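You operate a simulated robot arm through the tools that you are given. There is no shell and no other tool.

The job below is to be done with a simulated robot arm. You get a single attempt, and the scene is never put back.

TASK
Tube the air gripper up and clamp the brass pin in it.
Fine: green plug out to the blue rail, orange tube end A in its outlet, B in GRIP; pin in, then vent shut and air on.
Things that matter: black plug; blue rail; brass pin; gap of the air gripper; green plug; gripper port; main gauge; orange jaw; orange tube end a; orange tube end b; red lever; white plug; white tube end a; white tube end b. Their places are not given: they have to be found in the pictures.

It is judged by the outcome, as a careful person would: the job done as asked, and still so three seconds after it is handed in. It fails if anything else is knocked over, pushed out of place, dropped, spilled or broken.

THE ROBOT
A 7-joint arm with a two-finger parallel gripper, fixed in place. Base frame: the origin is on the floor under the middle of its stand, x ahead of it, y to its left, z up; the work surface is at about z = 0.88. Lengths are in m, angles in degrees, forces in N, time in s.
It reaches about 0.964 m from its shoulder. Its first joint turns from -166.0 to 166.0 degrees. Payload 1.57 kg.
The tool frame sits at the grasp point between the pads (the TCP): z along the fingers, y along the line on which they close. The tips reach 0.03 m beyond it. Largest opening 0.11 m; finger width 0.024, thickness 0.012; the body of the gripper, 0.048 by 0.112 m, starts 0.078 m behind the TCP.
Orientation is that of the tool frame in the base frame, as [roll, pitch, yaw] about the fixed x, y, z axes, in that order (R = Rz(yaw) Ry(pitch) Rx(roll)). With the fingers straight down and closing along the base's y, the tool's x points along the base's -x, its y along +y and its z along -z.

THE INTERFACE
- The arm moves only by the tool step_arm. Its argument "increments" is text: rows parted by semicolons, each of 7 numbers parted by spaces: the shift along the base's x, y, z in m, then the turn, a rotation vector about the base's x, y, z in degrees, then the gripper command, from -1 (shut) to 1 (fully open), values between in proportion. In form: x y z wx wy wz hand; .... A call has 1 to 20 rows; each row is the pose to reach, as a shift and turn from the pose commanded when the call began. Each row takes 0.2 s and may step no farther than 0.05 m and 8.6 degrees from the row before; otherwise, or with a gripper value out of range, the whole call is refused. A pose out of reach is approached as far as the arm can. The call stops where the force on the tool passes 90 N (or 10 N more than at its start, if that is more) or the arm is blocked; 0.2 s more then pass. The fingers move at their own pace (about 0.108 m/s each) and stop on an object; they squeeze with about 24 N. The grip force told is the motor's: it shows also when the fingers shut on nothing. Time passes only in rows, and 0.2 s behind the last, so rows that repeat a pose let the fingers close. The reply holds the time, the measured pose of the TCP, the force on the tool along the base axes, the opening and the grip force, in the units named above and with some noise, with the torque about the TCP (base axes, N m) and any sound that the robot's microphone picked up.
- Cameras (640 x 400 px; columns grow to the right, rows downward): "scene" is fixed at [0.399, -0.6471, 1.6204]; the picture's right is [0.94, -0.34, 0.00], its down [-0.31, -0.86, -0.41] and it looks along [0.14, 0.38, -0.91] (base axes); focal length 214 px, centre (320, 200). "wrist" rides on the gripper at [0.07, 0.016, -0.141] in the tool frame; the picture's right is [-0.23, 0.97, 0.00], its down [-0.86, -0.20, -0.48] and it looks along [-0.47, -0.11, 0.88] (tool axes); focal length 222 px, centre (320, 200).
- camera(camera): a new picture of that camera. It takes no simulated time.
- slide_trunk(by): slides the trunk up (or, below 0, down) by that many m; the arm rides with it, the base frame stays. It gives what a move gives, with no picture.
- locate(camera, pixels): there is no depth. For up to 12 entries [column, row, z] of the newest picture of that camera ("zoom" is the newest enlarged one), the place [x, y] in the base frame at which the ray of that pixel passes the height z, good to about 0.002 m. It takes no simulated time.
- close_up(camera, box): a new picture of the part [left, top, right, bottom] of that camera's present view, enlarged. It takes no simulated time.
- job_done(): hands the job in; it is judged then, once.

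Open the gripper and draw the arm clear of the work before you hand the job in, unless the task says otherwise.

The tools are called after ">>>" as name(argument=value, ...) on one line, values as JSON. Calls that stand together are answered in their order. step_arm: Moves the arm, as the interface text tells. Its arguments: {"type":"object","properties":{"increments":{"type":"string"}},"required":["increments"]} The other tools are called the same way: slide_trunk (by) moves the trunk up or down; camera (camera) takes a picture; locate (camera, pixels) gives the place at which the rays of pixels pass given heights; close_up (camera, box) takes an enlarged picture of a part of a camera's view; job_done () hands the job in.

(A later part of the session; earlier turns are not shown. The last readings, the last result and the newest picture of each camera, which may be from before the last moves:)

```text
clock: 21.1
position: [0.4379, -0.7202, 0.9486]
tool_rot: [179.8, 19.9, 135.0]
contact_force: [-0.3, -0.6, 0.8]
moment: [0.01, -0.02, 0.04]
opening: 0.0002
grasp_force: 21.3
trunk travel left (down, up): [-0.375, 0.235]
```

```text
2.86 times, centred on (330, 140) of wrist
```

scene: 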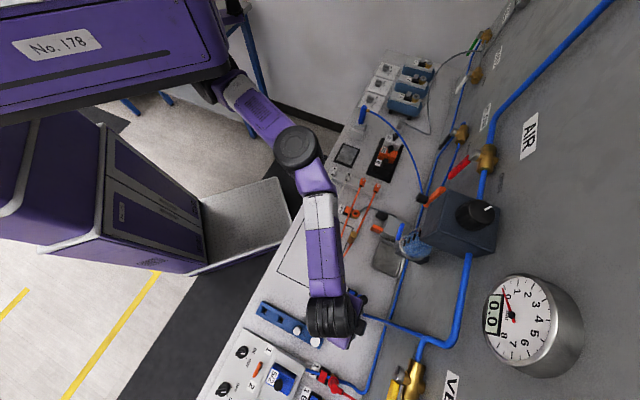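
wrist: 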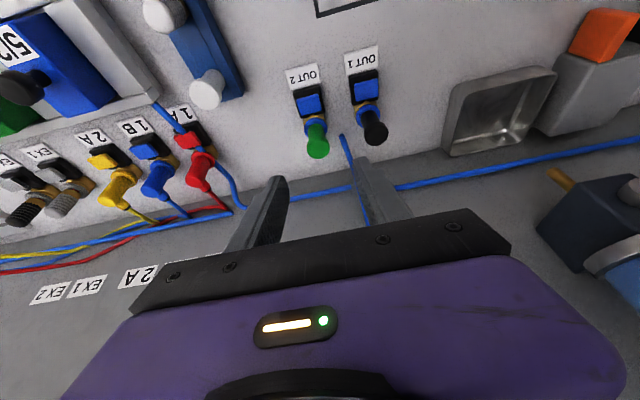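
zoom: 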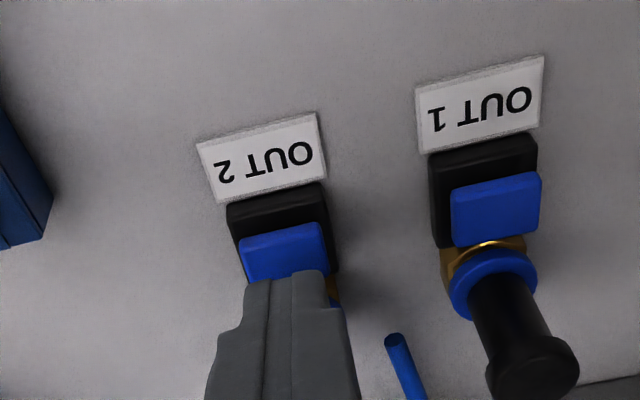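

The closed fingertips are right over the OUT 2 button at zoom (285,260). I'll press down in small steps, watching the force.

>>> step_arm(increments="0 0 -0.005 0 0 0 -1; 0 0 -0.01 0 0 0 -1; 0 0 -0.014 0 0 0 -1; 0 0 -0.017 0 0 0 -1")

>>> close_up(camera="wrist", box=[220, 70, 440, 210])

```text
clock: 22.1
position: [0.4363, -0.7197, 0.9315]
tool_rot: [179.7, 20.0, 134.9]
contact_force: [-0.4, 0.7, 2.8]
moment: [0.02, 0.02, -0.02]
opening: 0.0003
grasp_force: 21.1
trunk travel left (down, up): [-0.375, 0.235]
heard: click
```

```text
2.86 times, centred on (330, 140) of wrist
```

zoom: 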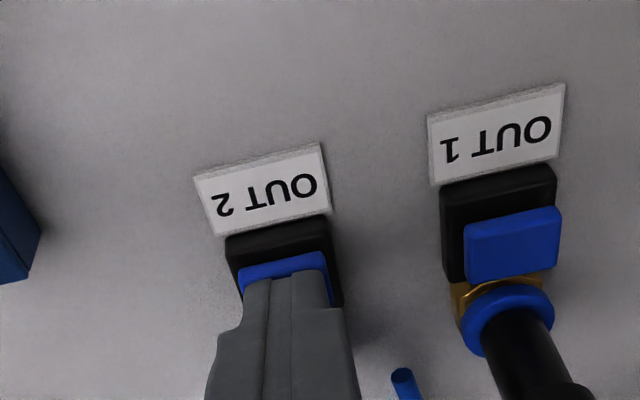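

A click was heard on pressing (2.8 N). I'll lift off and see what became of the plug.

>>> step_arm(increments="0 0 0.02 0 0 0 -1; -0.005 0.005 0.05 0 0 0 -1; -0.005 0.005 0.09 0 0 0 0; -0.005 0.005 0.09 0 0 0 0")

>>> close_up(camera="wrist", box=[220, 50, 440, 190])

```text
clock: 23.1
position: [0.4335, -0.7158, 1.0205]
tool_rot: [179.8, 19.8, 134.9]
contact_force: [-0.1, -0.8, -0.1]
moment: [0.03, 0.02, -0.02]
opening: 0.0549
grasp_force: 0.1
trunk travel left (down, up): [-0.375, 0.235]
```

```text
2.86 times, centred on (330, 120) of wrist
```

zoom: 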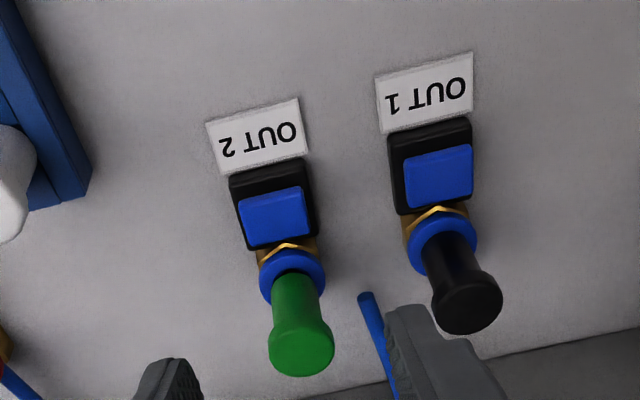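

The plug still stands in the port after the click. I'll go back over it, grip and pull again now that the latch has been pressed.

>>> step_arm(increments="0.015 -0.015 0 0 0 0 0; 0.031 -0.0307 0 0 0 0 0; 0.031 -0.0307 -0.03 0 0 0 0; 0.031 -0.0307 -0.06 0 0 0 0; 0.031 -0.0307 -0.084 0 0 0 0; 0.031 -0.0307 -0.084 0 0 0 0; 0.031 -0.0307 -0.084 0 0 0 -1; 0.031 -0.0307 -0.084 0 0 0 -1; 0.031 -0.0307 -0.084 0 0 0 -1; 0.031 -0.0307 -0.084 0 0 0 -1")

>>> close_up(camera="wrist", box=[220, 70, 440, 210])

```text
clock: 25.3
position: [0.4635, -0.7473, 0.9377]
tool_rot: [179.8, 19.9, 134.9]
contact_force: [0.6, 1.2, -0.1]
moment: [0.01, -0.02, -0.03]
opening: 0.0189
grasp_force: 24.5
trunk travel left (down, up): [-0.375, 0.235]
```

```text
2.86 times, centred on (330, 140) of wrist
```

zoom: 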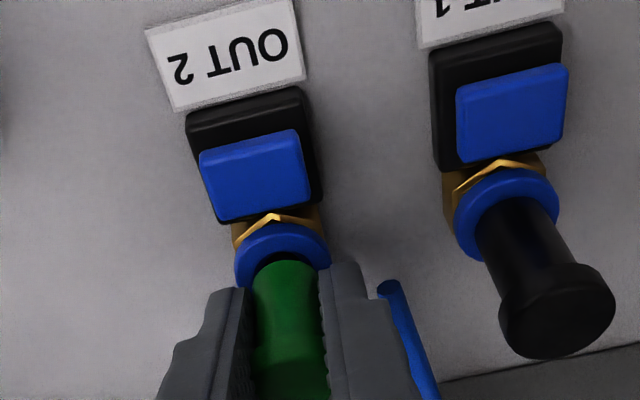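

The side force is now zero and a dark gap shows under the green neck, so it seems released. I pull up gently.

>>> step_arm(increments="0 0 0.005 0 0 0 -1; 0 0 0.015 0 0 0 -1; 0 0 0.03 0 0 0 -1; 0 0 0.05 0 0 0 -1; 0 0 0.08 0 0 0 -1; 0 0 0.08 0 0 0 -1")

>>> camera(camera="wrist")

>>> close_up(camera="wrist", box=[220, 70, 440, 210])

>>> camera(camera="scene")

```text
clock: 26.7
position: [0.4648, -0.746, 1.0186]
tool_rot: [179.8, 19.9, 134.9]
contact_force: [-0.6, -0.2, -0.3]
moment: [-0.02, 0.01, -0.01]
opening: 0.0184
grasp_force: 24.3
trunk travel left (down, up): [-0.375, 0.235]
```

```text
taken
```

wrist: 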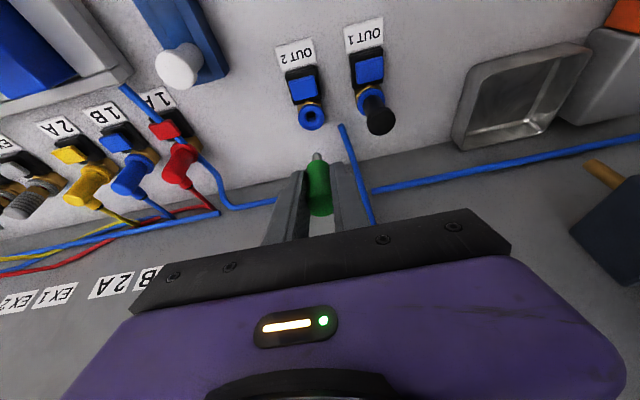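

```text
2.86 times, centred on (330, 140) of wrist
```

zoom: 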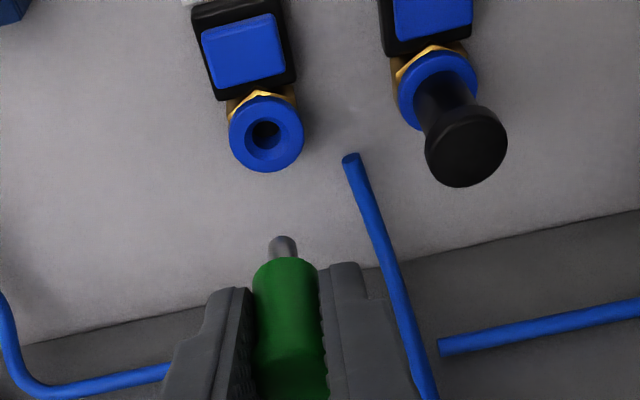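

```text
taken
```

scene: 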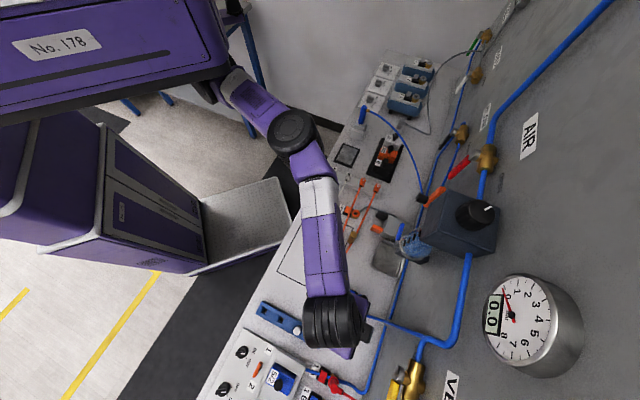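

The green plug is out, with its grey stem pointing straight down, and OUT 2's bore is visible. I'll carry it up and over to the rail's free socket 2 near (0.271,-0.669) and look at the alignment.

>>> step_arm(increments="0 0 0.03 0 0 0 -1; -0.04 0.016 0.03 0 0 0 -1; -0.08 0.032 0.03 0 0 0 -1; -0.12 0.048 0.03 0 0 0 -1; -0.16 0.064 0.03 0 0 0 -1; -0.1936 0.0769 0.03 0 0 0 -1; -0.1936 0.0769 0.03 0 0 0 -1")

>>> camera(camera="wrist")

>>> close_up(camera="wrist", box=[220, 60, 440, 200])

>>> camera(camera="scene")

```text
clock: 28.3
position: [0.2705, -0.6692, 1.0471]
tool_rot: [179.7, 19.9, 134.9]
contact_force: [-0.1, 0.3, -0.2]
moment: [-0.01, 0.0, -0.01]
opening: 0.0184
grasp_force: 23.6
trunk travel left (down, up): [-0.375, 0.235]
```

```text
taken
```

wrist: 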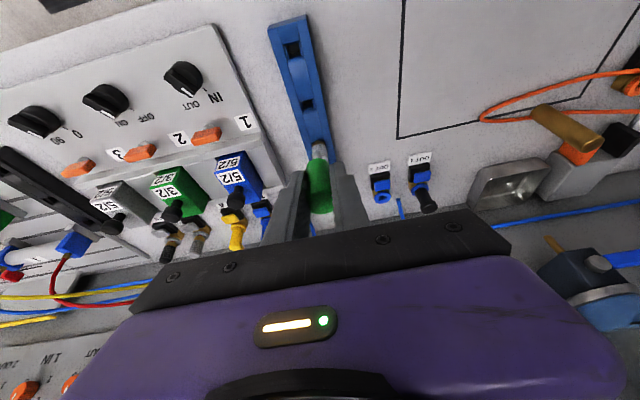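

```text
2.86 times, centred on (330, 130) of wrist
```

zoom: 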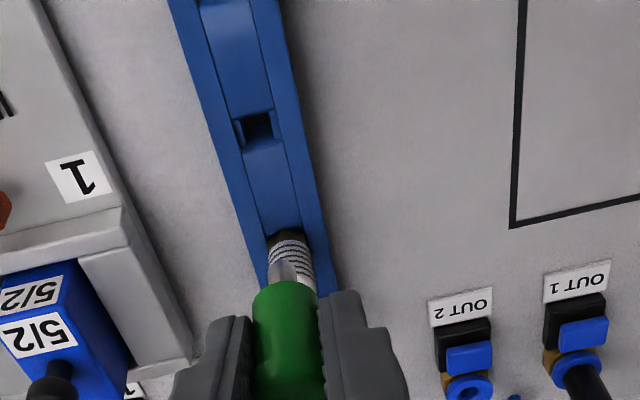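

```text
taken
```

scene: 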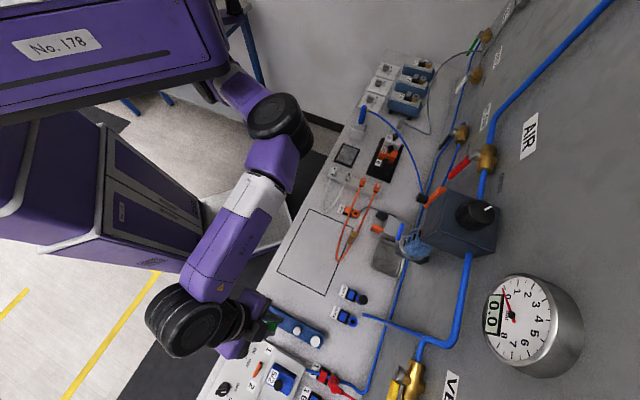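

The socket shows at zoom (258,130), i.e. about 1.4 mm further and 3 mm to the -v side of directly below the TCP. I'll correct by that and come down to z≈0.985 for a closer check.

>>> step_arm(increments="-0.0013 -0.0033 -0.03 0 0 0 -1; -0.0013 -0.0033 -0.062 0 0 0 -1; -0.0013 -0.0033 -0.062 0 0 0 -1")

>>> close_up(camera="wrist", box=[250, 90, 410, 190])

```text
clock: 29.1
position: [0.2694, -0.6717, 0.9851]
tool_rot: [179.8, 19.9, 134.9]
contact_force: [0.4, -0.4, -0.9]
moment: [-0.02, -0.07, -0.01]
opening: 0.0183
grasp_force: 23.7
trunk travel left (down, up): [-0.375, 0.235]
```

```text
4.00 times, centred on (330, 140) of wrist
```

zoom: 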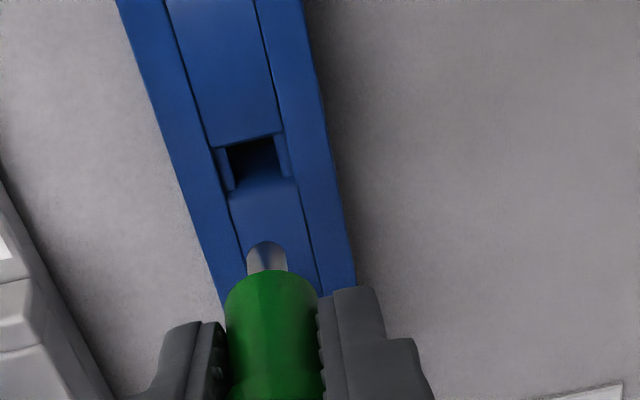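

The hole at zoom (255,163) lines up sideways with the stem; the along-rail offset depends on the hole's height. I'll cross-check with an enlarged scene view, whose rays are nearly vertical here.

>>> close_up(camera="scene", box=[240, 290, 336, 350])

```text
6.67 times, centred on (288, 320) of scene
```

zoom: 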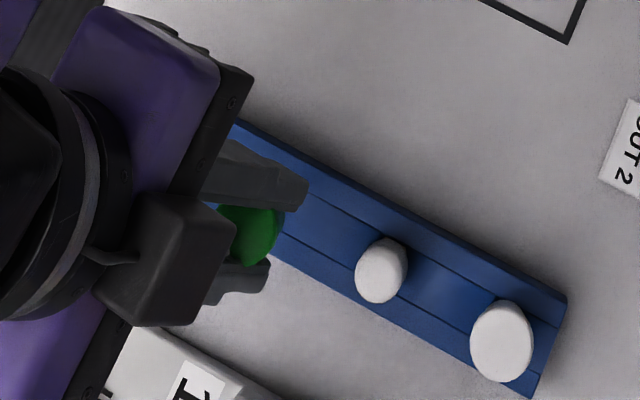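

Scene and wrist estimates agree that the hole is within about 1 mm of the stem axis, with about 2.7 mm of play. I lower in small steps, watching for force.

>>> step_arm(increments="0 0 -0.015 0 0 0 -1; 0 0 -0.028 0 0 0 -1; 0 0 -0.034 0 0 0 -1; 0 0 -0.034 0 0 0 -1")

>>> close_up(camera="wrist", box=[250, 90, 410, 190])

```text
clock: 30.1
position: [0.2678, -0.6711, 0.9494]
tool_rot: [179.8, 19.8, 134.8]
contact_force: [-4.1, 3.3, 0.1]
moment: [0.15, 0.19, -0.02]
opening: 0.0183
grasp_force: 23.4
trunk travel left (down, up): [-0.375, 0.235]
```

```text
4.00 times, centred on (330, 140) of wrist
```

zoom: 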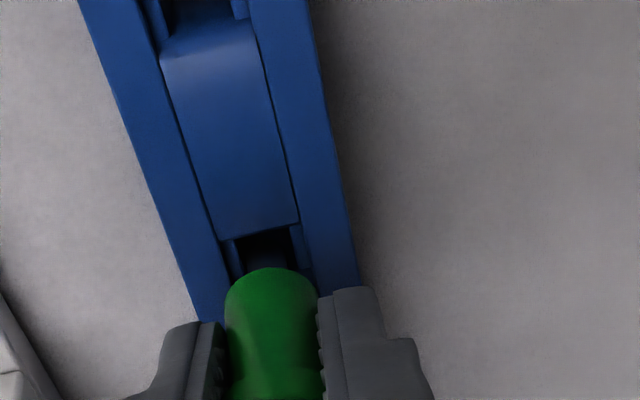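

The stem is entering, but a 5 N sideways push toward -u says it touches the wall-side of the hole. I'll shift 2 mm toward -u and keep lowering.

>>> step_arm(increments="-0.0012 0.0012 0 0 0 0 -1; -0.0018 0.0018 -0.003 0 0 0 -1; -0.0018 0.0018 -0.007 0 0 0 -1; -0.0018 0.0018 -0.007 0 0 0 -1")

>>> close_up(camera="wrist", box=[250, 90, 410, 190])

```text
clock: 31.1
position: [0.2675, -0.6711, 0.944]
tool_rot: [179.8, 19.9, 134.9]
contact_force: [0.1, -0.1, -0.5]
moment: [-0.02, 0.02, 0.02]
opening: 0.0184
grasp_force: 24.0
trunk travel left (down, up): [-0.375, 0.235]
```

```text
4.00 times, centred on (330, 140) of wrist
```

zoom: 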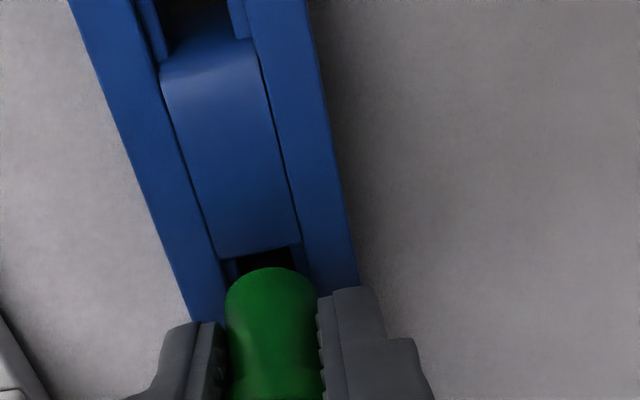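

Force is zero now with the stem in the hole at TCP z=0.944. I lower further until the neck seats.

>>> step_arm(increments="0 0 -0.003 0 0 0 -1; 0 0 -0.006 0 0 0 -1; 0 0 -0.009 0 0 0 -1; 0 0 -0.009 0 0 0 -1")

>>> close_up(camera="wrist", box=[250, 90, 410, 190])

```text
clock: 32.1
position: [0.2677, -0.671, 0.9375]
tool_rot: [180.0, 19.9, 134.9]
contact_force: [0.8, 3.0, 15.4]
moment: [0.02, -0.1, 0.02]
opening: 0.0187
grasp_force: 23.4
trunk travel left (down, up): [-0.375, 0.235]
```

```text
4.00 times, centred on (330, 140) of wrist
```

zoom: 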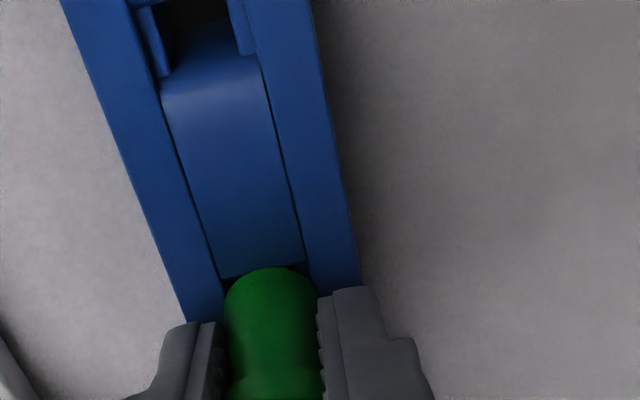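

15 N upward at z=0.9375: the plug is seated on the rail. I open the fingers and rise clear to look.

>>> step_arm(increments="0 0 0.002 0 0 0 -1; 0 0 0.002 0 0 0 -0.3; 0 0 0.002 0 0 0 -0.2; 0 0 0.03 0 0 0 -0.2; 0 0 0.07 0 0 0 -0.2; -0.02 0.02 0.11 0 0 0 -0.2; -0.02 0.02 0.11 0 0 0 -0.2")

>>> camera(camera="wrist")

>>> close_up(camera="wrist", box=[230, 60, 390, 160])

>>> camera(camera="scene")

```text
clock: 33.7
position: [0.2469, -0.6512, 1.0453]
tool_rot: [179.8, 19.8, 134.9]
contact_force: [0.4, 0.2, 0.6]
moment: [-0.02, 0.0, 0.03]
opening: 0.0442
grasp_force: 0.1
trunk travel left (down, up): [-0.375, 0.235]
```

```text
taken
```

wrist: 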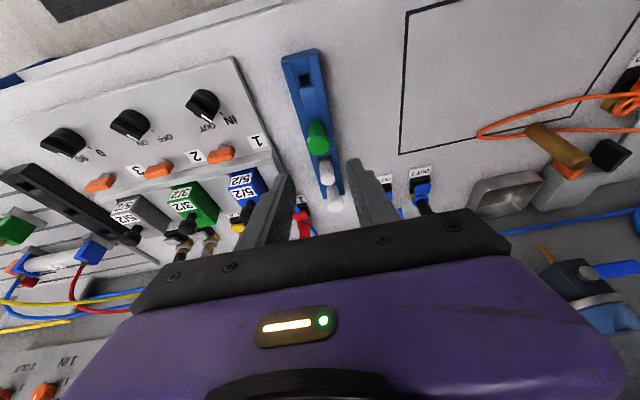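

```text
4.00 times, centred on (310, 110) of wrist
```

zoom: 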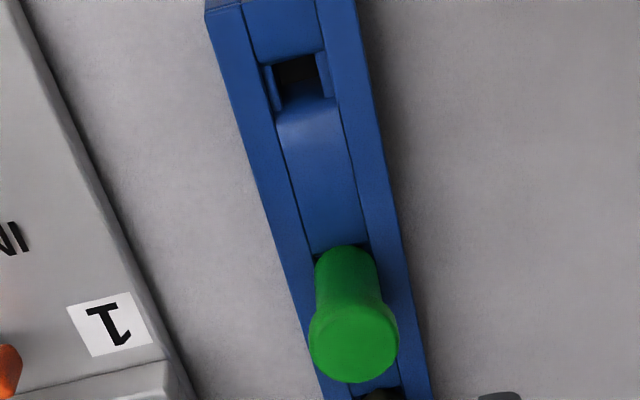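

```text
taken
```

scene: 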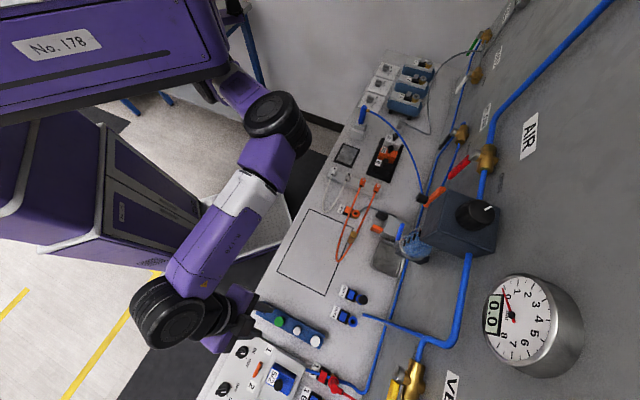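

The green plug stands properly in rail socket 2. Next I'll look straight down on the pin and orange tube, to see whether the tube touches the pin, by moving the upright hand over that area.

>>> step_arm(increments="0 0 0.04 0 0 0 0; 0.03 0.01 0.07 4.7 4.7 0 0; 0.07 0.02 0.09 9.4 9.4 0 0; 0.11 0.03 0.105 14.1 14.1 0 0; 0.155 0.04 0.105 14.1 14.1 0 0; 0.2 0.05 0.105 14.1 14.1 0 0; 0.245 0.06 0.105 14.1 14.1 0 0; 0.29 0.07 0.105 14.1 14.1 0 0; 0.338 0.078 0.105 14.1 14.1 0 0; 0.338 0.078 0.105 14.1 14.1 0 0")

>>> camera(camera="wrist")

>>> camera(camera="scene")

```text
clock: 35.9
position: [0.5855, -0.5711, 1.1495]
tool_rot: [179.9, -0.2, 134.9]
contact_force: [-0.5, -0.1, -0.2]
moment: [0.0, 0.03, -0.01]
opening: 0.0548
grasp_force: 0.1
trunk travel left (down, up): [-0.375, 0.235]
```

```text
taken
```

wrist: 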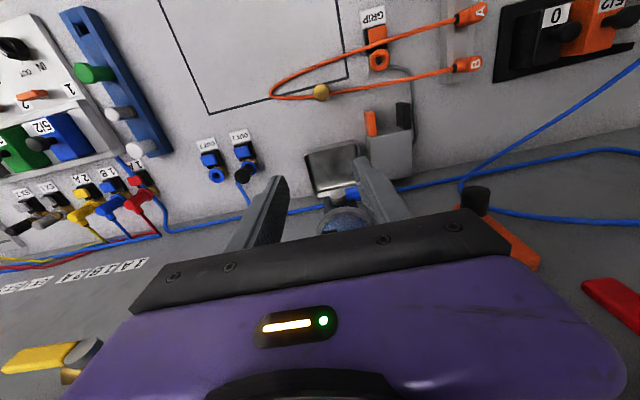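

```text
taken
```

scene: 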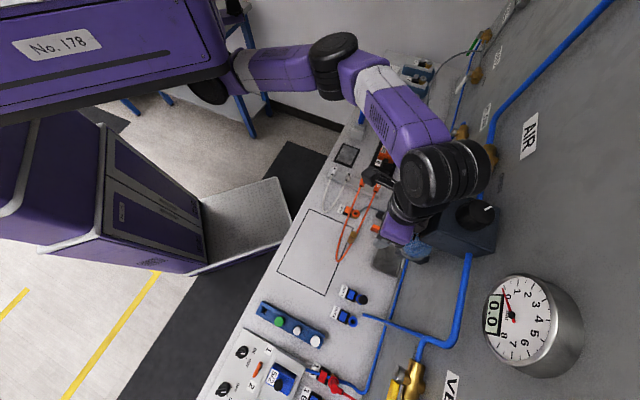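

The pin's top is at wrist (321,92), right beside the tube loop. I'll zoom in there and on the air gripper.

>>> close_up(camera="wrist", box=[250, 50, 410, 150])

>>> close_up(camera="wrist", box=[330, 80, 460, 180])

>>> close_up(camera="wrist", box=[340, 0, 500, 100])

>>> close_up(camera="scene", box=[320, 200, 400, 250])

```text
4.00 times, centred on (330, 100) of wrist
```

zoom: 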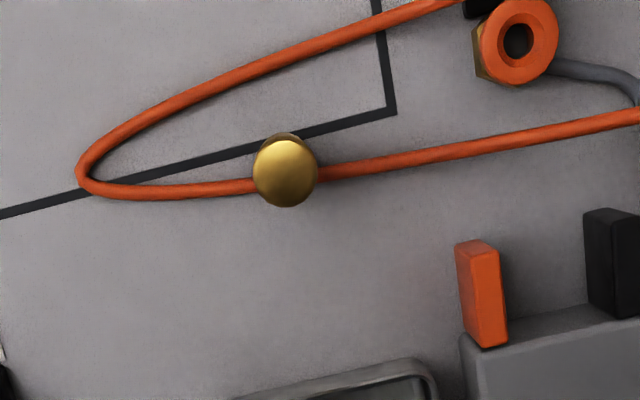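

```text
4.00 times, centred on (395, 130) of wrist
```

zoom: 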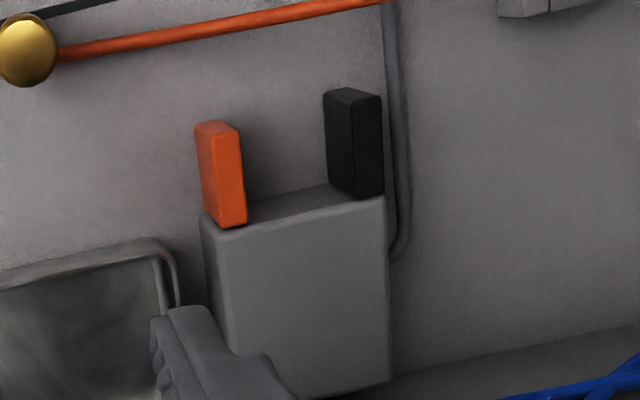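

```text
4.00 times, centred on (420, 50) of wrist
```

zoom: 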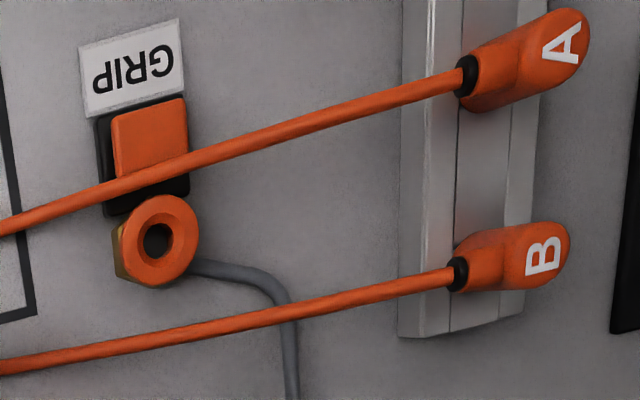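

```text
8.00 times, centred on (360, 225) of scene
```

zoom: 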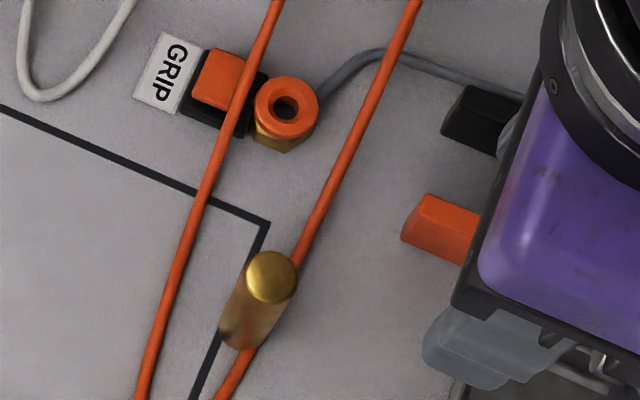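

The pin stands upright by the tube; the gripper's orange and black jaws stick out from the grey block with an open gap between. I'll triangulate pin top/base, jaws and tube ends from both cameras.

>>> locate(camera="wrist", pixels=[[321.5, 92.5, 0.88], [321.5, 92.5, 0.96], [320, 86, 0.88], [369, 113, 0.88], [369, 113, 0.94], [370, 134, 0.94], [402, 103, 0.88], [402, 103, 0.94], [404, 124, 0.94], [379, 60.5, 0.9], [379, 60.5, 0.92], [376, 37, 0.9]])

>>> locate(camera="scene", pixels=[[354, 234.6, 0.88], [354, 234.6, 0.96], [350, 241.9, 0.88], [373, 225.5, 0.88], [373, 225.5, 0.94], [379, 212, 0.88], [379, 212, 0.94], [355.8, 212.6, 0.9], [355.8, 212.6, 0.92], [346.5, 209.8, 0.9]])

```text
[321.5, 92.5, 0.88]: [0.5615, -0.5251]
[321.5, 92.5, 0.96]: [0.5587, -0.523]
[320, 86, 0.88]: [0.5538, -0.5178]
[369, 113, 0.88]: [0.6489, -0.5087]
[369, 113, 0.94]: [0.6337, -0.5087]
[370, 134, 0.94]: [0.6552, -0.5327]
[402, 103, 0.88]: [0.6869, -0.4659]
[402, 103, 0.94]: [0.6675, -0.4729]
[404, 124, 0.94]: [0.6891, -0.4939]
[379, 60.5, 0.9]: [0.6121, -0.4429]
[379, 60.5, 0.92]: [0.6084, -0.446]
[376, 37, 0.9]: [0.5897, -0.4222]
```

```text
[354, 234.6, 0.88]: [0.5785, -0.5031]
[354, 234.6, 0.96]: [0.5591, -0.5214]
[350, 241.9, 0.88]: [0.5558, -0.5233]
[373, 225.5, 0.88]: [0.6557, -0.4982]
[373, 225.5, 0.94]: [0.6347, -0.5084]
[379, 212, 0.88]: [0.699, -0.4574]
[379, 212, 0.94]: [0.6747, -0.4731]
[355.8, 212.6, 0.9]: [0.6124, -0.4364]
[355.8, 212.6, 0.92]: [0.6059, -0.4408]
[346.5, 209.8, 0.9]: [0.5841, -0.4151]
```

Pin axis is near (0.559,-0.523) with top at z≈0.96; jaw fronts are near (0.632,-0.509) and (0.668,-0.473), tops about 0.945. Before moving toward the tube rack, I check how high the blue blow-gun hose hangs there.

>>> locate(camera="wrist", pixels=[[625, 71, 0.9], [625, 71, 1.0], [580, 106, 0.9], [580, 106, 1.0], [540, 136, 0.9], [540, 136, 1.0], [500, 168, 0.9], [500, 168, 1.0]])

>>> locate(camera="scene", pixels=[[375, 116, 0.9], [375, 116, 1.0], [390, 133, 0.9], [390, 133, 1.0], [402, 152, 0.9], [402, 152, 1.0], [412, 175, 0.9], [412, 175, 1.0], [418, 193, 0.9], [418, 193, 1.0]])

```text
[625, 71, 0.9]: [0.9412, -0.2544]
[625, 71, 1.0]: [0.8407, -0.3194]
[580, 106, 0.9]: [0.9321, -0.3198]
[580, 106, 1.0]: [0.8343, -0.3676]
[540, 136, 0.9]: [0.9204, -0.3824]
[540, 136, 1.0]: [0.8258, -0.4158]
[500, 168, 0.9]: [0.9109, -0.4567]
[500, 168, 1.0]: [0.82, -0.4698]
```

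```text
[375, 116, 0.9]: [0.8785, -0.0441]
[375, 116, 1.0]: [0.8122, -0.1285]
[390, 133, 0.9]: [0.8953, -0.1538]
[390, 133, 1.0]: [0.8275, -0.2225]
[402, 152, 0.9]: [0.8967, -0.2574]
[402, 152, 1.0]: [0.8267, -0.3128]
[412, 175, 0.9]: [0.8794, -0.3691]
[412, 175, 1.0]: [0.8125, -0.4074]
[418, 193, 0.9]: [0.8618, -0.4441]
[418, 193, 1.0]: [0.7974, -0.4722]
```

The hose seems to arc at about z≈1.05 near x≈0.78, so I'll stay clear of it on the robot's side. I move back from the wall and turn the tool +90° (closing along the rack's row), heading to hover over end A near (0.685,-0.329).

>>> step_arm(increments="-0.02 0.03 0 0 0 8.2 0; -0.03 0.07 0 0 0 16.4 0; -0.02 0.11 0 0 0 24.6 0; 0 0.14 0 0 0 32.8 0; 0.02 0.165 0 0 0 41 0; 0.04 0.185 0 0 0 49.2 0; 0.055 0.2 0 0 0 57.4 0; 0.07 0.215 0 0 0 65.6 0; 0.085 0.23 0 0 0 73.8 0; 0.0995 0.242 0 0 0 82 0; 0.0995 0.242 0 0 0 90 0; 0.0995 0.242 0 0 0 90 0")

>>> camera(camera="wrist")

>>> camera(camera="scene")

```text
clock: 38.5
position: [0.6842, -0.3312, 1.1495]
tool_rot: [179.9, -0.1, -134.9]
contact_force: [-0.3, 0.2, 0.0]
moment: [-0.04, 0.02, -0.04]
opening: 0.0549
grasp_force: 0.0
trunk travel left (down, up): [-0.375, 0.235]
```

```text
taken
```

wrist: 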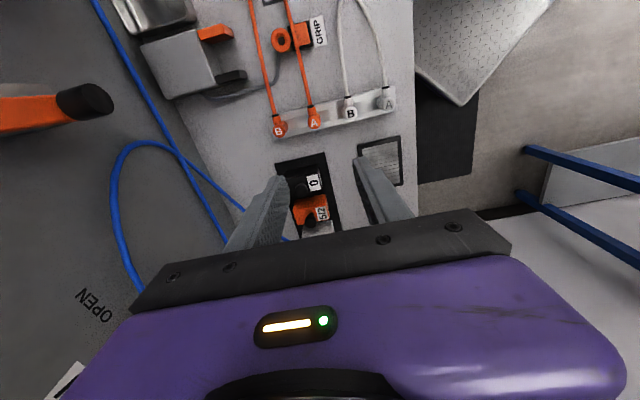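

```text
taken
```

scene: 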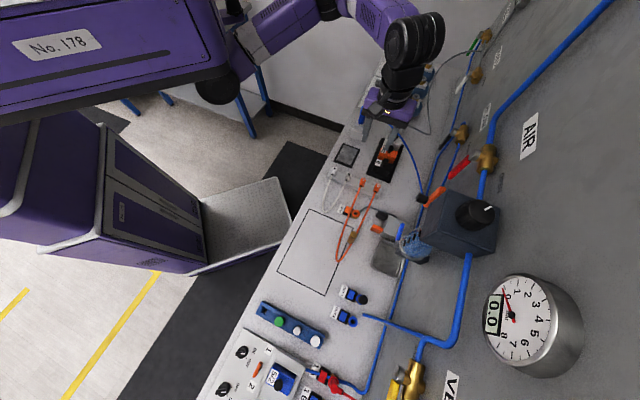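

Now the wrist camera sees the rack, GRIP port and air gripper from the other side. I zoom in for details.

>>> close_up(camera="wrist", box=[250, 70, 410, 170])

>>> close_up(camera="wrist", box=[130, 0, 340, 130])

>>> close_up(camera="wrist", box=[80, 90, 300, 250])

```text
4.00 times, centred on (330, 120) of wrist
```

zoom: 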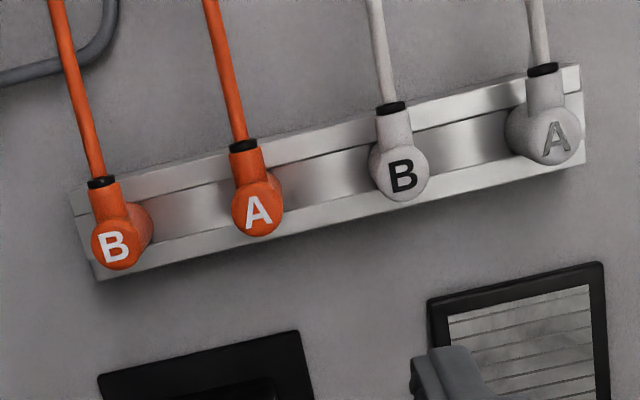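

```text
3.05 times, centred on (235, 65) of wrist
```

zoom: 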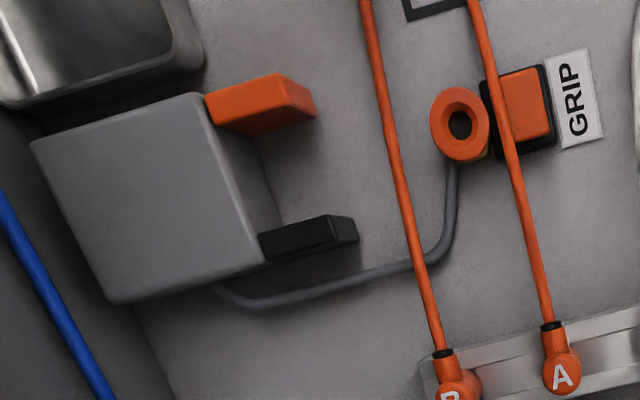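

```text
2.50 times, centred on (190, 170) of wrist
```

zoom: 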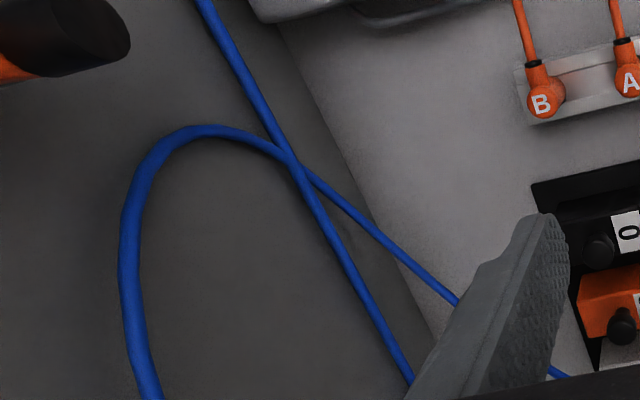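

Both orange elbow heads are clear: A at wrist (314.5,123), B at (279.3,131.3), with the tube leaving toward -v. I triangulate them and the GRIP port.

>>> locate(camera="wrist", pixels=[[314.5, 123, 0.9], [314.5, 123, 0.94], [279.3, 131.3, 0.9], [279.3, 131.3, 0.94], [310.75, 106.25, 0.9], [310.75, 106.25, 0.94], [281, 40.5, 0.9], [281, 40.5, 0.92], [304, 33, 0.9], [215, 32, 0.94], [231, 76, 0.94]])

>>> locate(camera="scene", pixels=[[363.25, 180, 0.9], [363.25, 180, 0.94], [377.75, 186.25, 0.9], [377.75, 186.25, 0.94]])

>>> close_up(camera="scene", box=[340, 165, 404, 205])

```text
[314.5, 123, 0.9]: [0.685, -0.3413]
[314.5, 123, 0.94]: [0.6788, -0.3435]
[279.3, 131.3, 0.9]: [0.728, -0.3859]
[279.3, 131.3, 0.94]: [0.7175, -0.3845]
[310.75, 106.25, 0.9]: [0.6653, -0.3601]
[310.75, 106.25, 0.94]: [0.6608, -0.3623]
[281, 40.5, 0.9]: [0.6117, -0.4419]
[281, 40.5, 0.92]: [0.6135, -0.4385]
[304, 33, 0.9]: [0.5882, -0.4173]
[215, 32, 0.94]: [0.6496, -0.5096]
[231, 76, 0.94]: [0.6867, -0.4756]
```

```text
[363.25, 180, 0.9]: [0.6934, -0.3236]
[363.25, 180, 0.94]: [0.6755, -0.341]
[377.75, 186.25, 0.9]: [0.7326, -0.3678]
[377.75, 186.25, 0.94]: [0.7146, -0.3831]
```

```text
10.00 times, centred on (372, 185) of scene
```

zoom: 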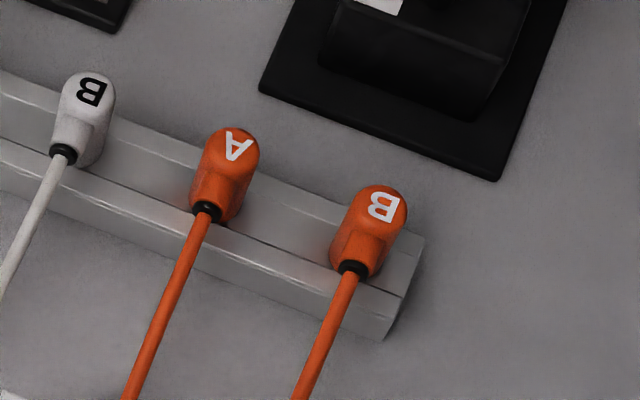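

End A's top is at about (0.678,-0.343,0.94), B's at (0.718,-0.3845,0.938). I tilt 20° (leaning back over the tube side, matching the later OUT 2 pose) and hover above A.

>>> step_arm(increments="-0.002 -0.004 -0.03 4.7 -4.7 0 -0.2; -0.004 -0.008 -0.06 9.4 -9.4 0 -0.2; -0.0062 -0.0121 -0.1 14.1 -14.1 0 -0.2; -0.0062 -0.0121 -0.13 14.1 -14.1 0 -0.2; -0.0062 -0.0121 -0.13 14.1 -14.1 0 -0.2")

>>> camera(camera="wrist")

>>> close_up(camera="wrist", box=[250, 90, 410, 190])

>>> camera(camera="scene")

```text
clock: 39.7
position: [0.6772, -0.3436, 1.0189]
tool_rot: [179.7, 19.9, -135.1]
contact_force: [0.5, 0.5, 0.3]
moment: [-0.01, -0.01, 0.01]
opening: 0.044
grasp_force: 0.0
trunk travel left (down, up): [-0.375, 0.235]
```

```text
taken
```

wrist: 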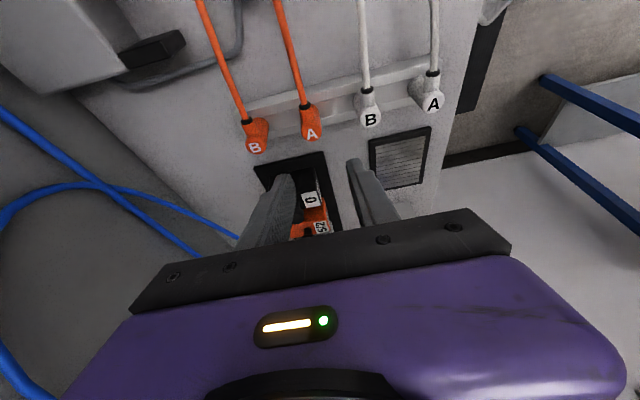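

```text
4.00 times, centred on (330, 140) of wrist
```

zoom: 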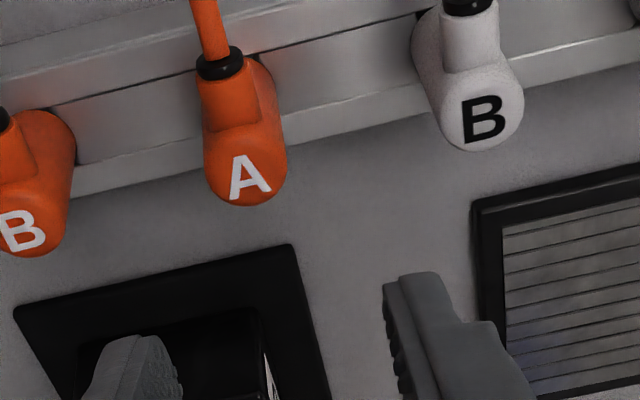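

```text
taken
```

scene: 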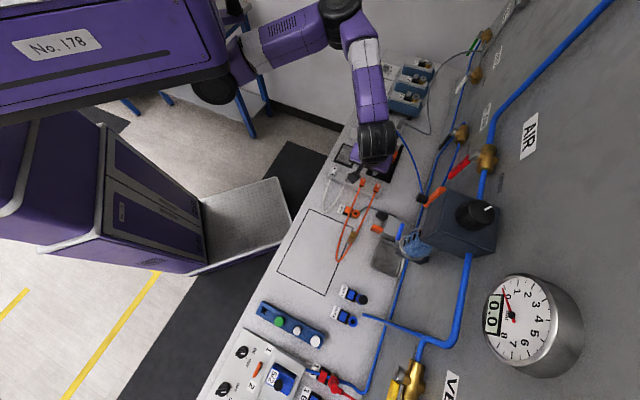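

A's letter is at wrist (312,135), about 2.3 mm to the wall side of directly below the TCP. I correct by (0.0023,-0.001) and descend to z≈0.936 with the fingers either side.

>>> step_arm(increments="0.0023 -0.001 -0.03 0 0 0 -0.2; 0.0023 -0.001 -0.06 0 0 0 -0.2; 0.0023 -0.001 -0.083 0 0 0 -0.2; 0.0023 -0.001 -0.083 0 0 0 -0.2")

>>> close_up(camera="wrist", box=[250, 90, 410, 190])

```text
clock: 40.7
position: [0.6801, -0.3444, 0.9357]
tool_rot: [179.8, 20.0, -135.1]
contact_force: [-0.6, -0.4, -0.1]
moment: [-0.02, 0.03, 0.04]
opening: 0.044
grasp_force: 0.1
trunk travel left (down, up): [-0.375, 0.235]
```

```text
4.00 times, centred on (330, 140) of wrist
```

zoom: 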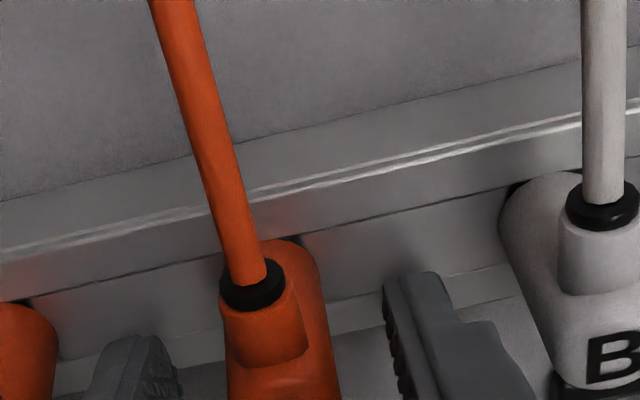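

A is centred between the fingers and nothing touches. I close on it.

>>> step_arm(increments="0 0 0 0 0 0 -1; 0 0 0 0 0 0 -1; 0 0 0 0 0 0 -1; 0 0 0 0 0 0 -1")

>>> step_arm(increments="0 0 0.005 0 0 0 -1; 0 0 0.015 0 0 0 -1; 0 0 0.03 0 0 0 -1; 0 0 0.05 0 0 0 -1; 0 0 0.05 0 0 0 -1")

>>> camera(camera="wrist")

>>> close_up(camera="wrist", box=[250, 90, 410, 190])

>>> camera(camera="scene")

```text
clock: 41.7
position: [0.6794, -0.3443, 0.9368]
tool_rot: [179.8, 19.9, -135.0]
contact_force: [-0.6, -0.6, 0.8]
moment: [-0.05, 0.02, 0.02]
opening: 0.0185
grasp_force: 24.1
trunk travel left (down, up): [-0.375, 0.235]
```

```text
clock: 42.9
position: [0.6811, -0.3435, 0.9872]
tool_rot: [179.8, 19.8, -135.2]
contact_force: [-0.5, -0.4, -0.5]
moment: [-0.02, 0.02, 0.03]
opening: 0.0181
grasp_force: 24.1
trunk travel left (down, up): [-0.375, 0.235]
```

```text
taken
```

wrist: 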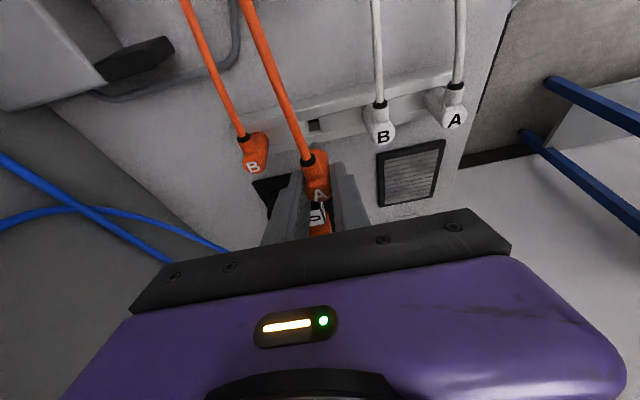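

```text
4.00 times, centred on (330, 140) of wrist
```

zoom: 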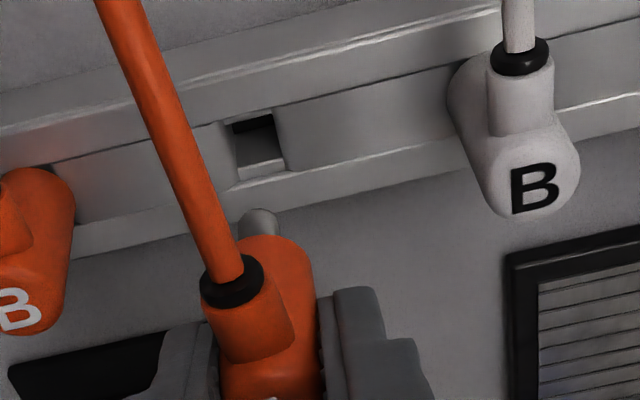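

```text
taken
```

scene: 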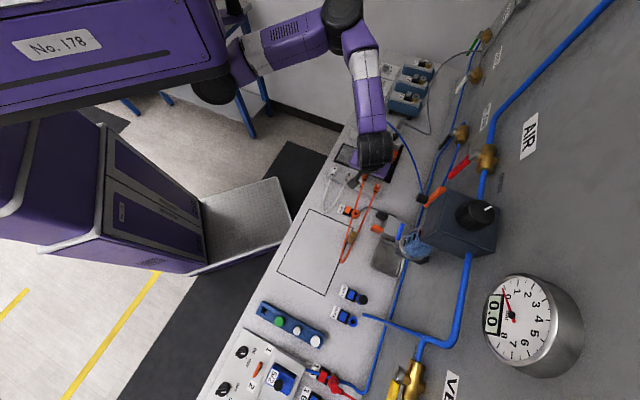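

A is out of the rack with its stem hanging straight. I raise it, then carry it toward OUT 2 while turning -90° so the elbow's outlet will face the front, staying moderate in height for the tube's length.

>>> step_arm(increments="0 0 0.04 0 0 0 -1; -0.01 -0.008 0.08 0 0 -8 -1; -0.03 -0.024 0.1 0 0 -16 -1; -0.05 -0.042 0.1 0 0 -24 -1; -0.07 -0.06 0.1 0 0 -32 -1; -0.09 -0.08 0.1 0 0 -40 -1; -0.112 -0.1 0.1 0 0 -48 -1; -0.134 -0.12 0.1 0 0 -56 -1; -0.156 -0.14 0.1 0 0 -64 -1; -0.178 -0.16 0.1 0 0 -72 -1; -0.2 -0.18 0.1 0 0 -80 -1; -0.225 -0.2 0.1 0 0 -88 -1; -0.235 -0.21 0.1 0 0 -90 -1; -0.235 -0.21 0.1 0 0 -90 -1")

>>> camera(camera="wrist")

>>> camera(camera="scene")

```text
clock: 45.9
position: [0.4441, -0.554, 1.0871]
tool_rot: [179.8, 19.9, 134.8]
contact_force: [-0.2, 0.1, -1.0]
moment: [0.0, 0.0, -0.02]
opening: 0.0186
grasp_force: 23.8
trunk travel left (down, up): [-0.375, 0.235]
```

```text
taken
```

wrist: 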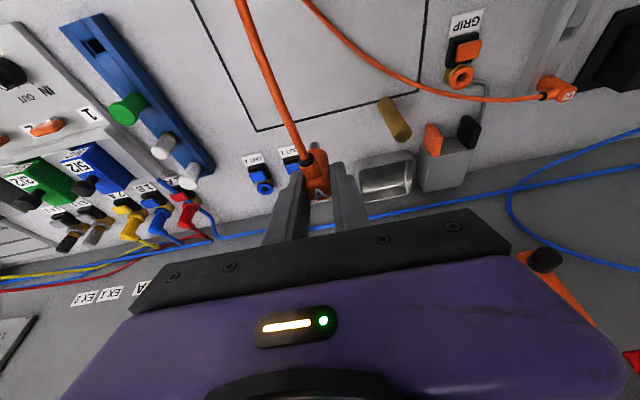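

```text
taken
```

scene: 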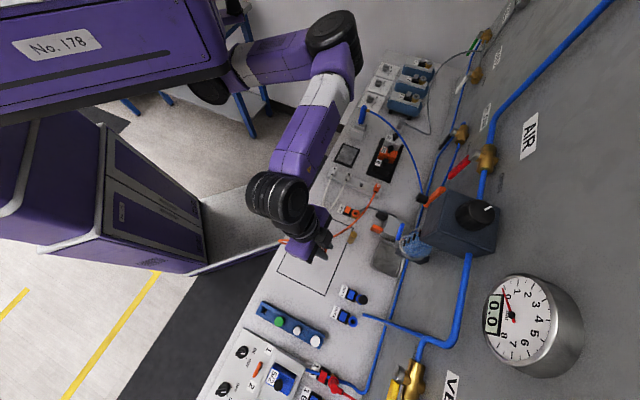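

The elbow is held upright with the tube trailing and the pin undisturbed. I move on to hover above OUT 2 at (0.4655,-0.7455).

>>> step_arm(increments="0.004 -0.038 -0.012 0 0 0 -1; 0.008 -0.076 -0.024 0 0 0 -1; 0.012 -0.115 -0.036 0 0 0 -1; 0.017 -0.154 -0.048 0 0 0 -1; 0.0214 -0.1915 -0.056 0 0 0 -1; 0.0214 -0.1915 -0.056 0 0 0 -1")

>>> camera(camera="wrist")

>>> close_up(camera="wrist", box=[250, 80, 410, 180])

>>> camera(camera="scene")

```text
clock: 47.3
position: [0.467, -0.7451, 1.0306]
tool_rot: [179.7, 20.0, 134.8]
contact_force: [-0.2, 0.1, -0.5]
moment: [0.03, 0.0, 0.02]
opening: 0.0186
grasp_force: 24.0
trunk travel left (down, up): [-0.375, 0.235]
```

```text
taken
```

wrist: 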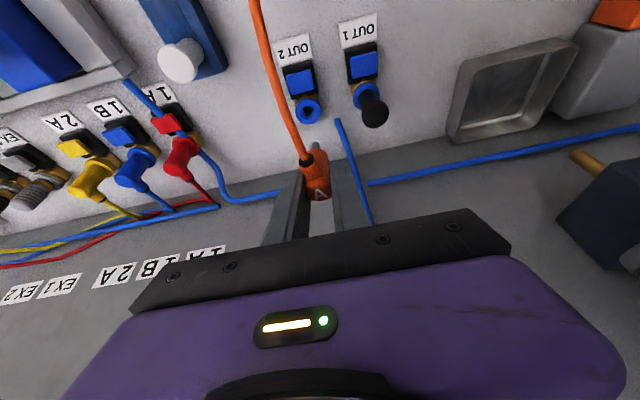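

```text
4.00 times, centred on (330, 130) of wrist
```

zoom: 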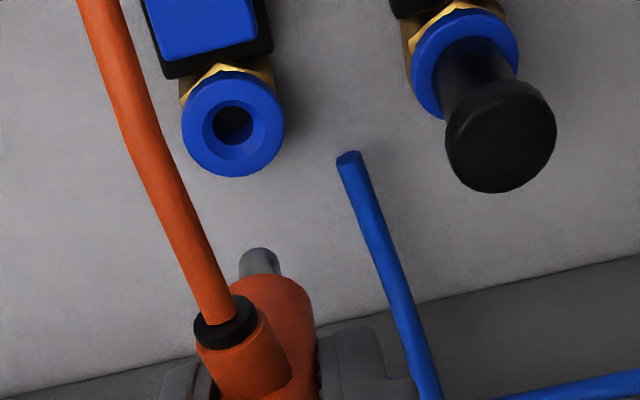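

```text
taken
```

scene: 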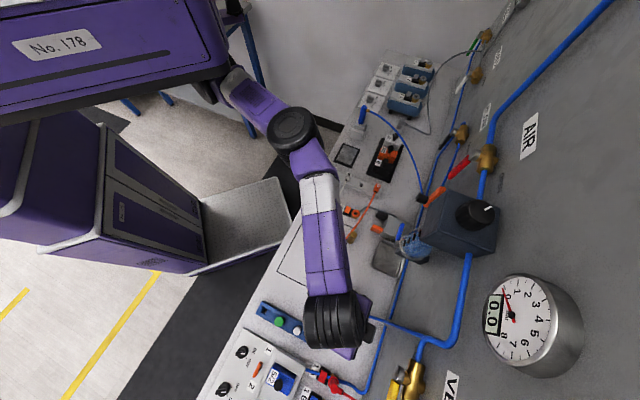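

OUT 2's bore is at wrist (308.3,111.3), about 3.7 mm to the -v side of the TCP, matching where the green plug was gripped. I correct by (-0.0028,-0.0022) and lower to just above the port.

>>> step_arm(increments="-0.0028 -0.0022 -0.02 0 0 0 -1; -0.0028 -0.0022 -0.045 0 0 0 -1; -0.0028 -0.0022 -0.055 0 0 0 -1; -0.0028 -0.0022 -0.055 0 0 0 -1")

>>> close_up(camera="wrist", box=[250, 90, 410, 190])

```text
clock: 48.3
position: [0.4652, -0.7472, 0.9758]
tool_rot: [179.8, 19.8, 134.8]
contact_force: [0.3, -0.6, -0.9]
moment: [0.0, 0.03, 0.0]
opening: 0.0185
grasp_force: 23.9
trunk travel left (down, up): [-0.375, 0.235]
```

```text
4.00 times, centred on (330, 140) of wrist
```

zoom: 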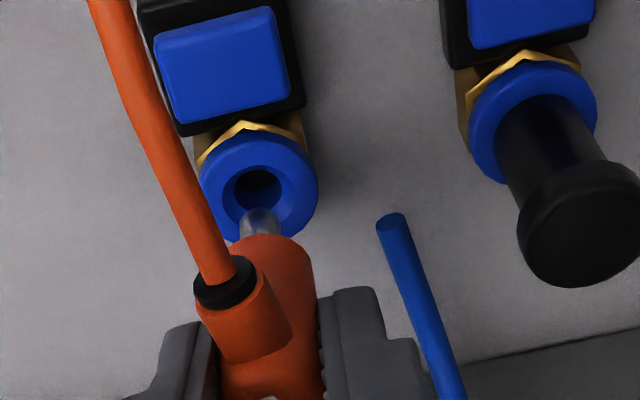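

The stem tip (zoom (258,222)) lines up with the bore (258,187) for a straight descent. I lower in small steps, watching side force.

>>> step_arm(increments="0 0 -0.006 0 0 0 -1; 0 0 -0.012 0 0 0 -1; 0 0 -0.016 0 0 0 -1; 0 0 -0.02 0 0 0 -1")

>>> close_up(camera="wrist", box=[250, 90, 410, 190])

```text
clock: 49.3
position: [0.4644, -0.7471, 0.9578]
tool_rot: [179.9, 19.9, 134.9]
contact_force: [0.2, 2.1, 7.8]
moment: [0.09, 0.04, -0.01]
opening: 0.0185
grasp_force: 24.1
trunk travel left (down, up): [-0.375, 0.235]
```

```text
4.00 times, centred on (330, 140) of wrist
```

zoom: 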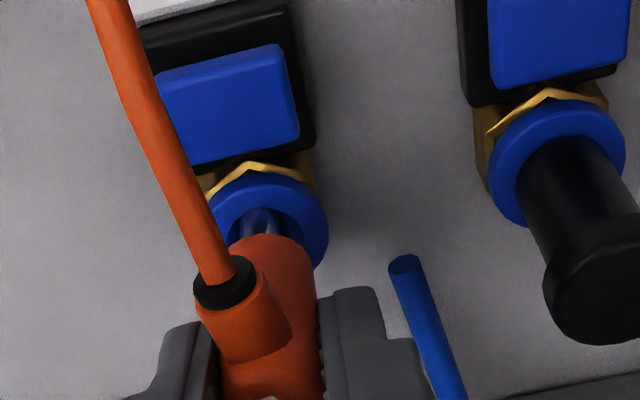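

The stem is in the funnel with 8 N, pushing slightly toward +y. I shift by (−0.0004,+0.0017) and continue down gently.

>>> step_arm(increments="-0.0004 0.0017 0.001 0 0 0 -1; -0.0004 0.0017 -0.004 0 0 0 -1; -0.0004 0.0017 -0.008 0 0 0 -1; -0.0004 0.0017 -0.008 0 0 0 -1")

>>> close_up(camera="wrist", box=[250, 90, 410, 190])

```text
clock: 50.3
position: [0.4639, -0.7466, 0.9496]
tool_rot: [179.9, 20.0, 134.9]
contact_force: [1.5, -3.4, 22.4]
moment: [-0.12, 0.01, 0.02]
opening: 0.0187
grasp_force: 23.9
trunk travel left (down, up): [-0.375, 0.235]
```

```text
4.00 times, centred on (330, 140) of wrist
```

zoom: 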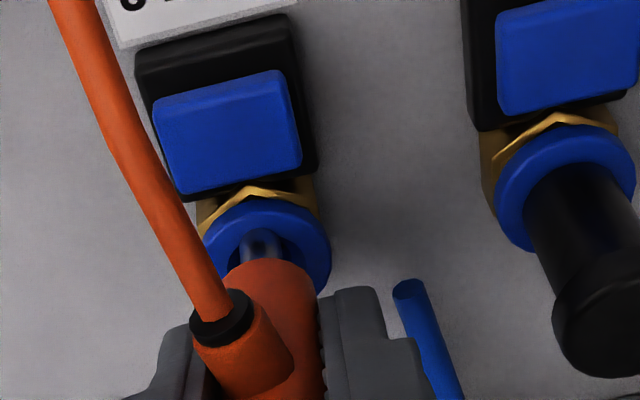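

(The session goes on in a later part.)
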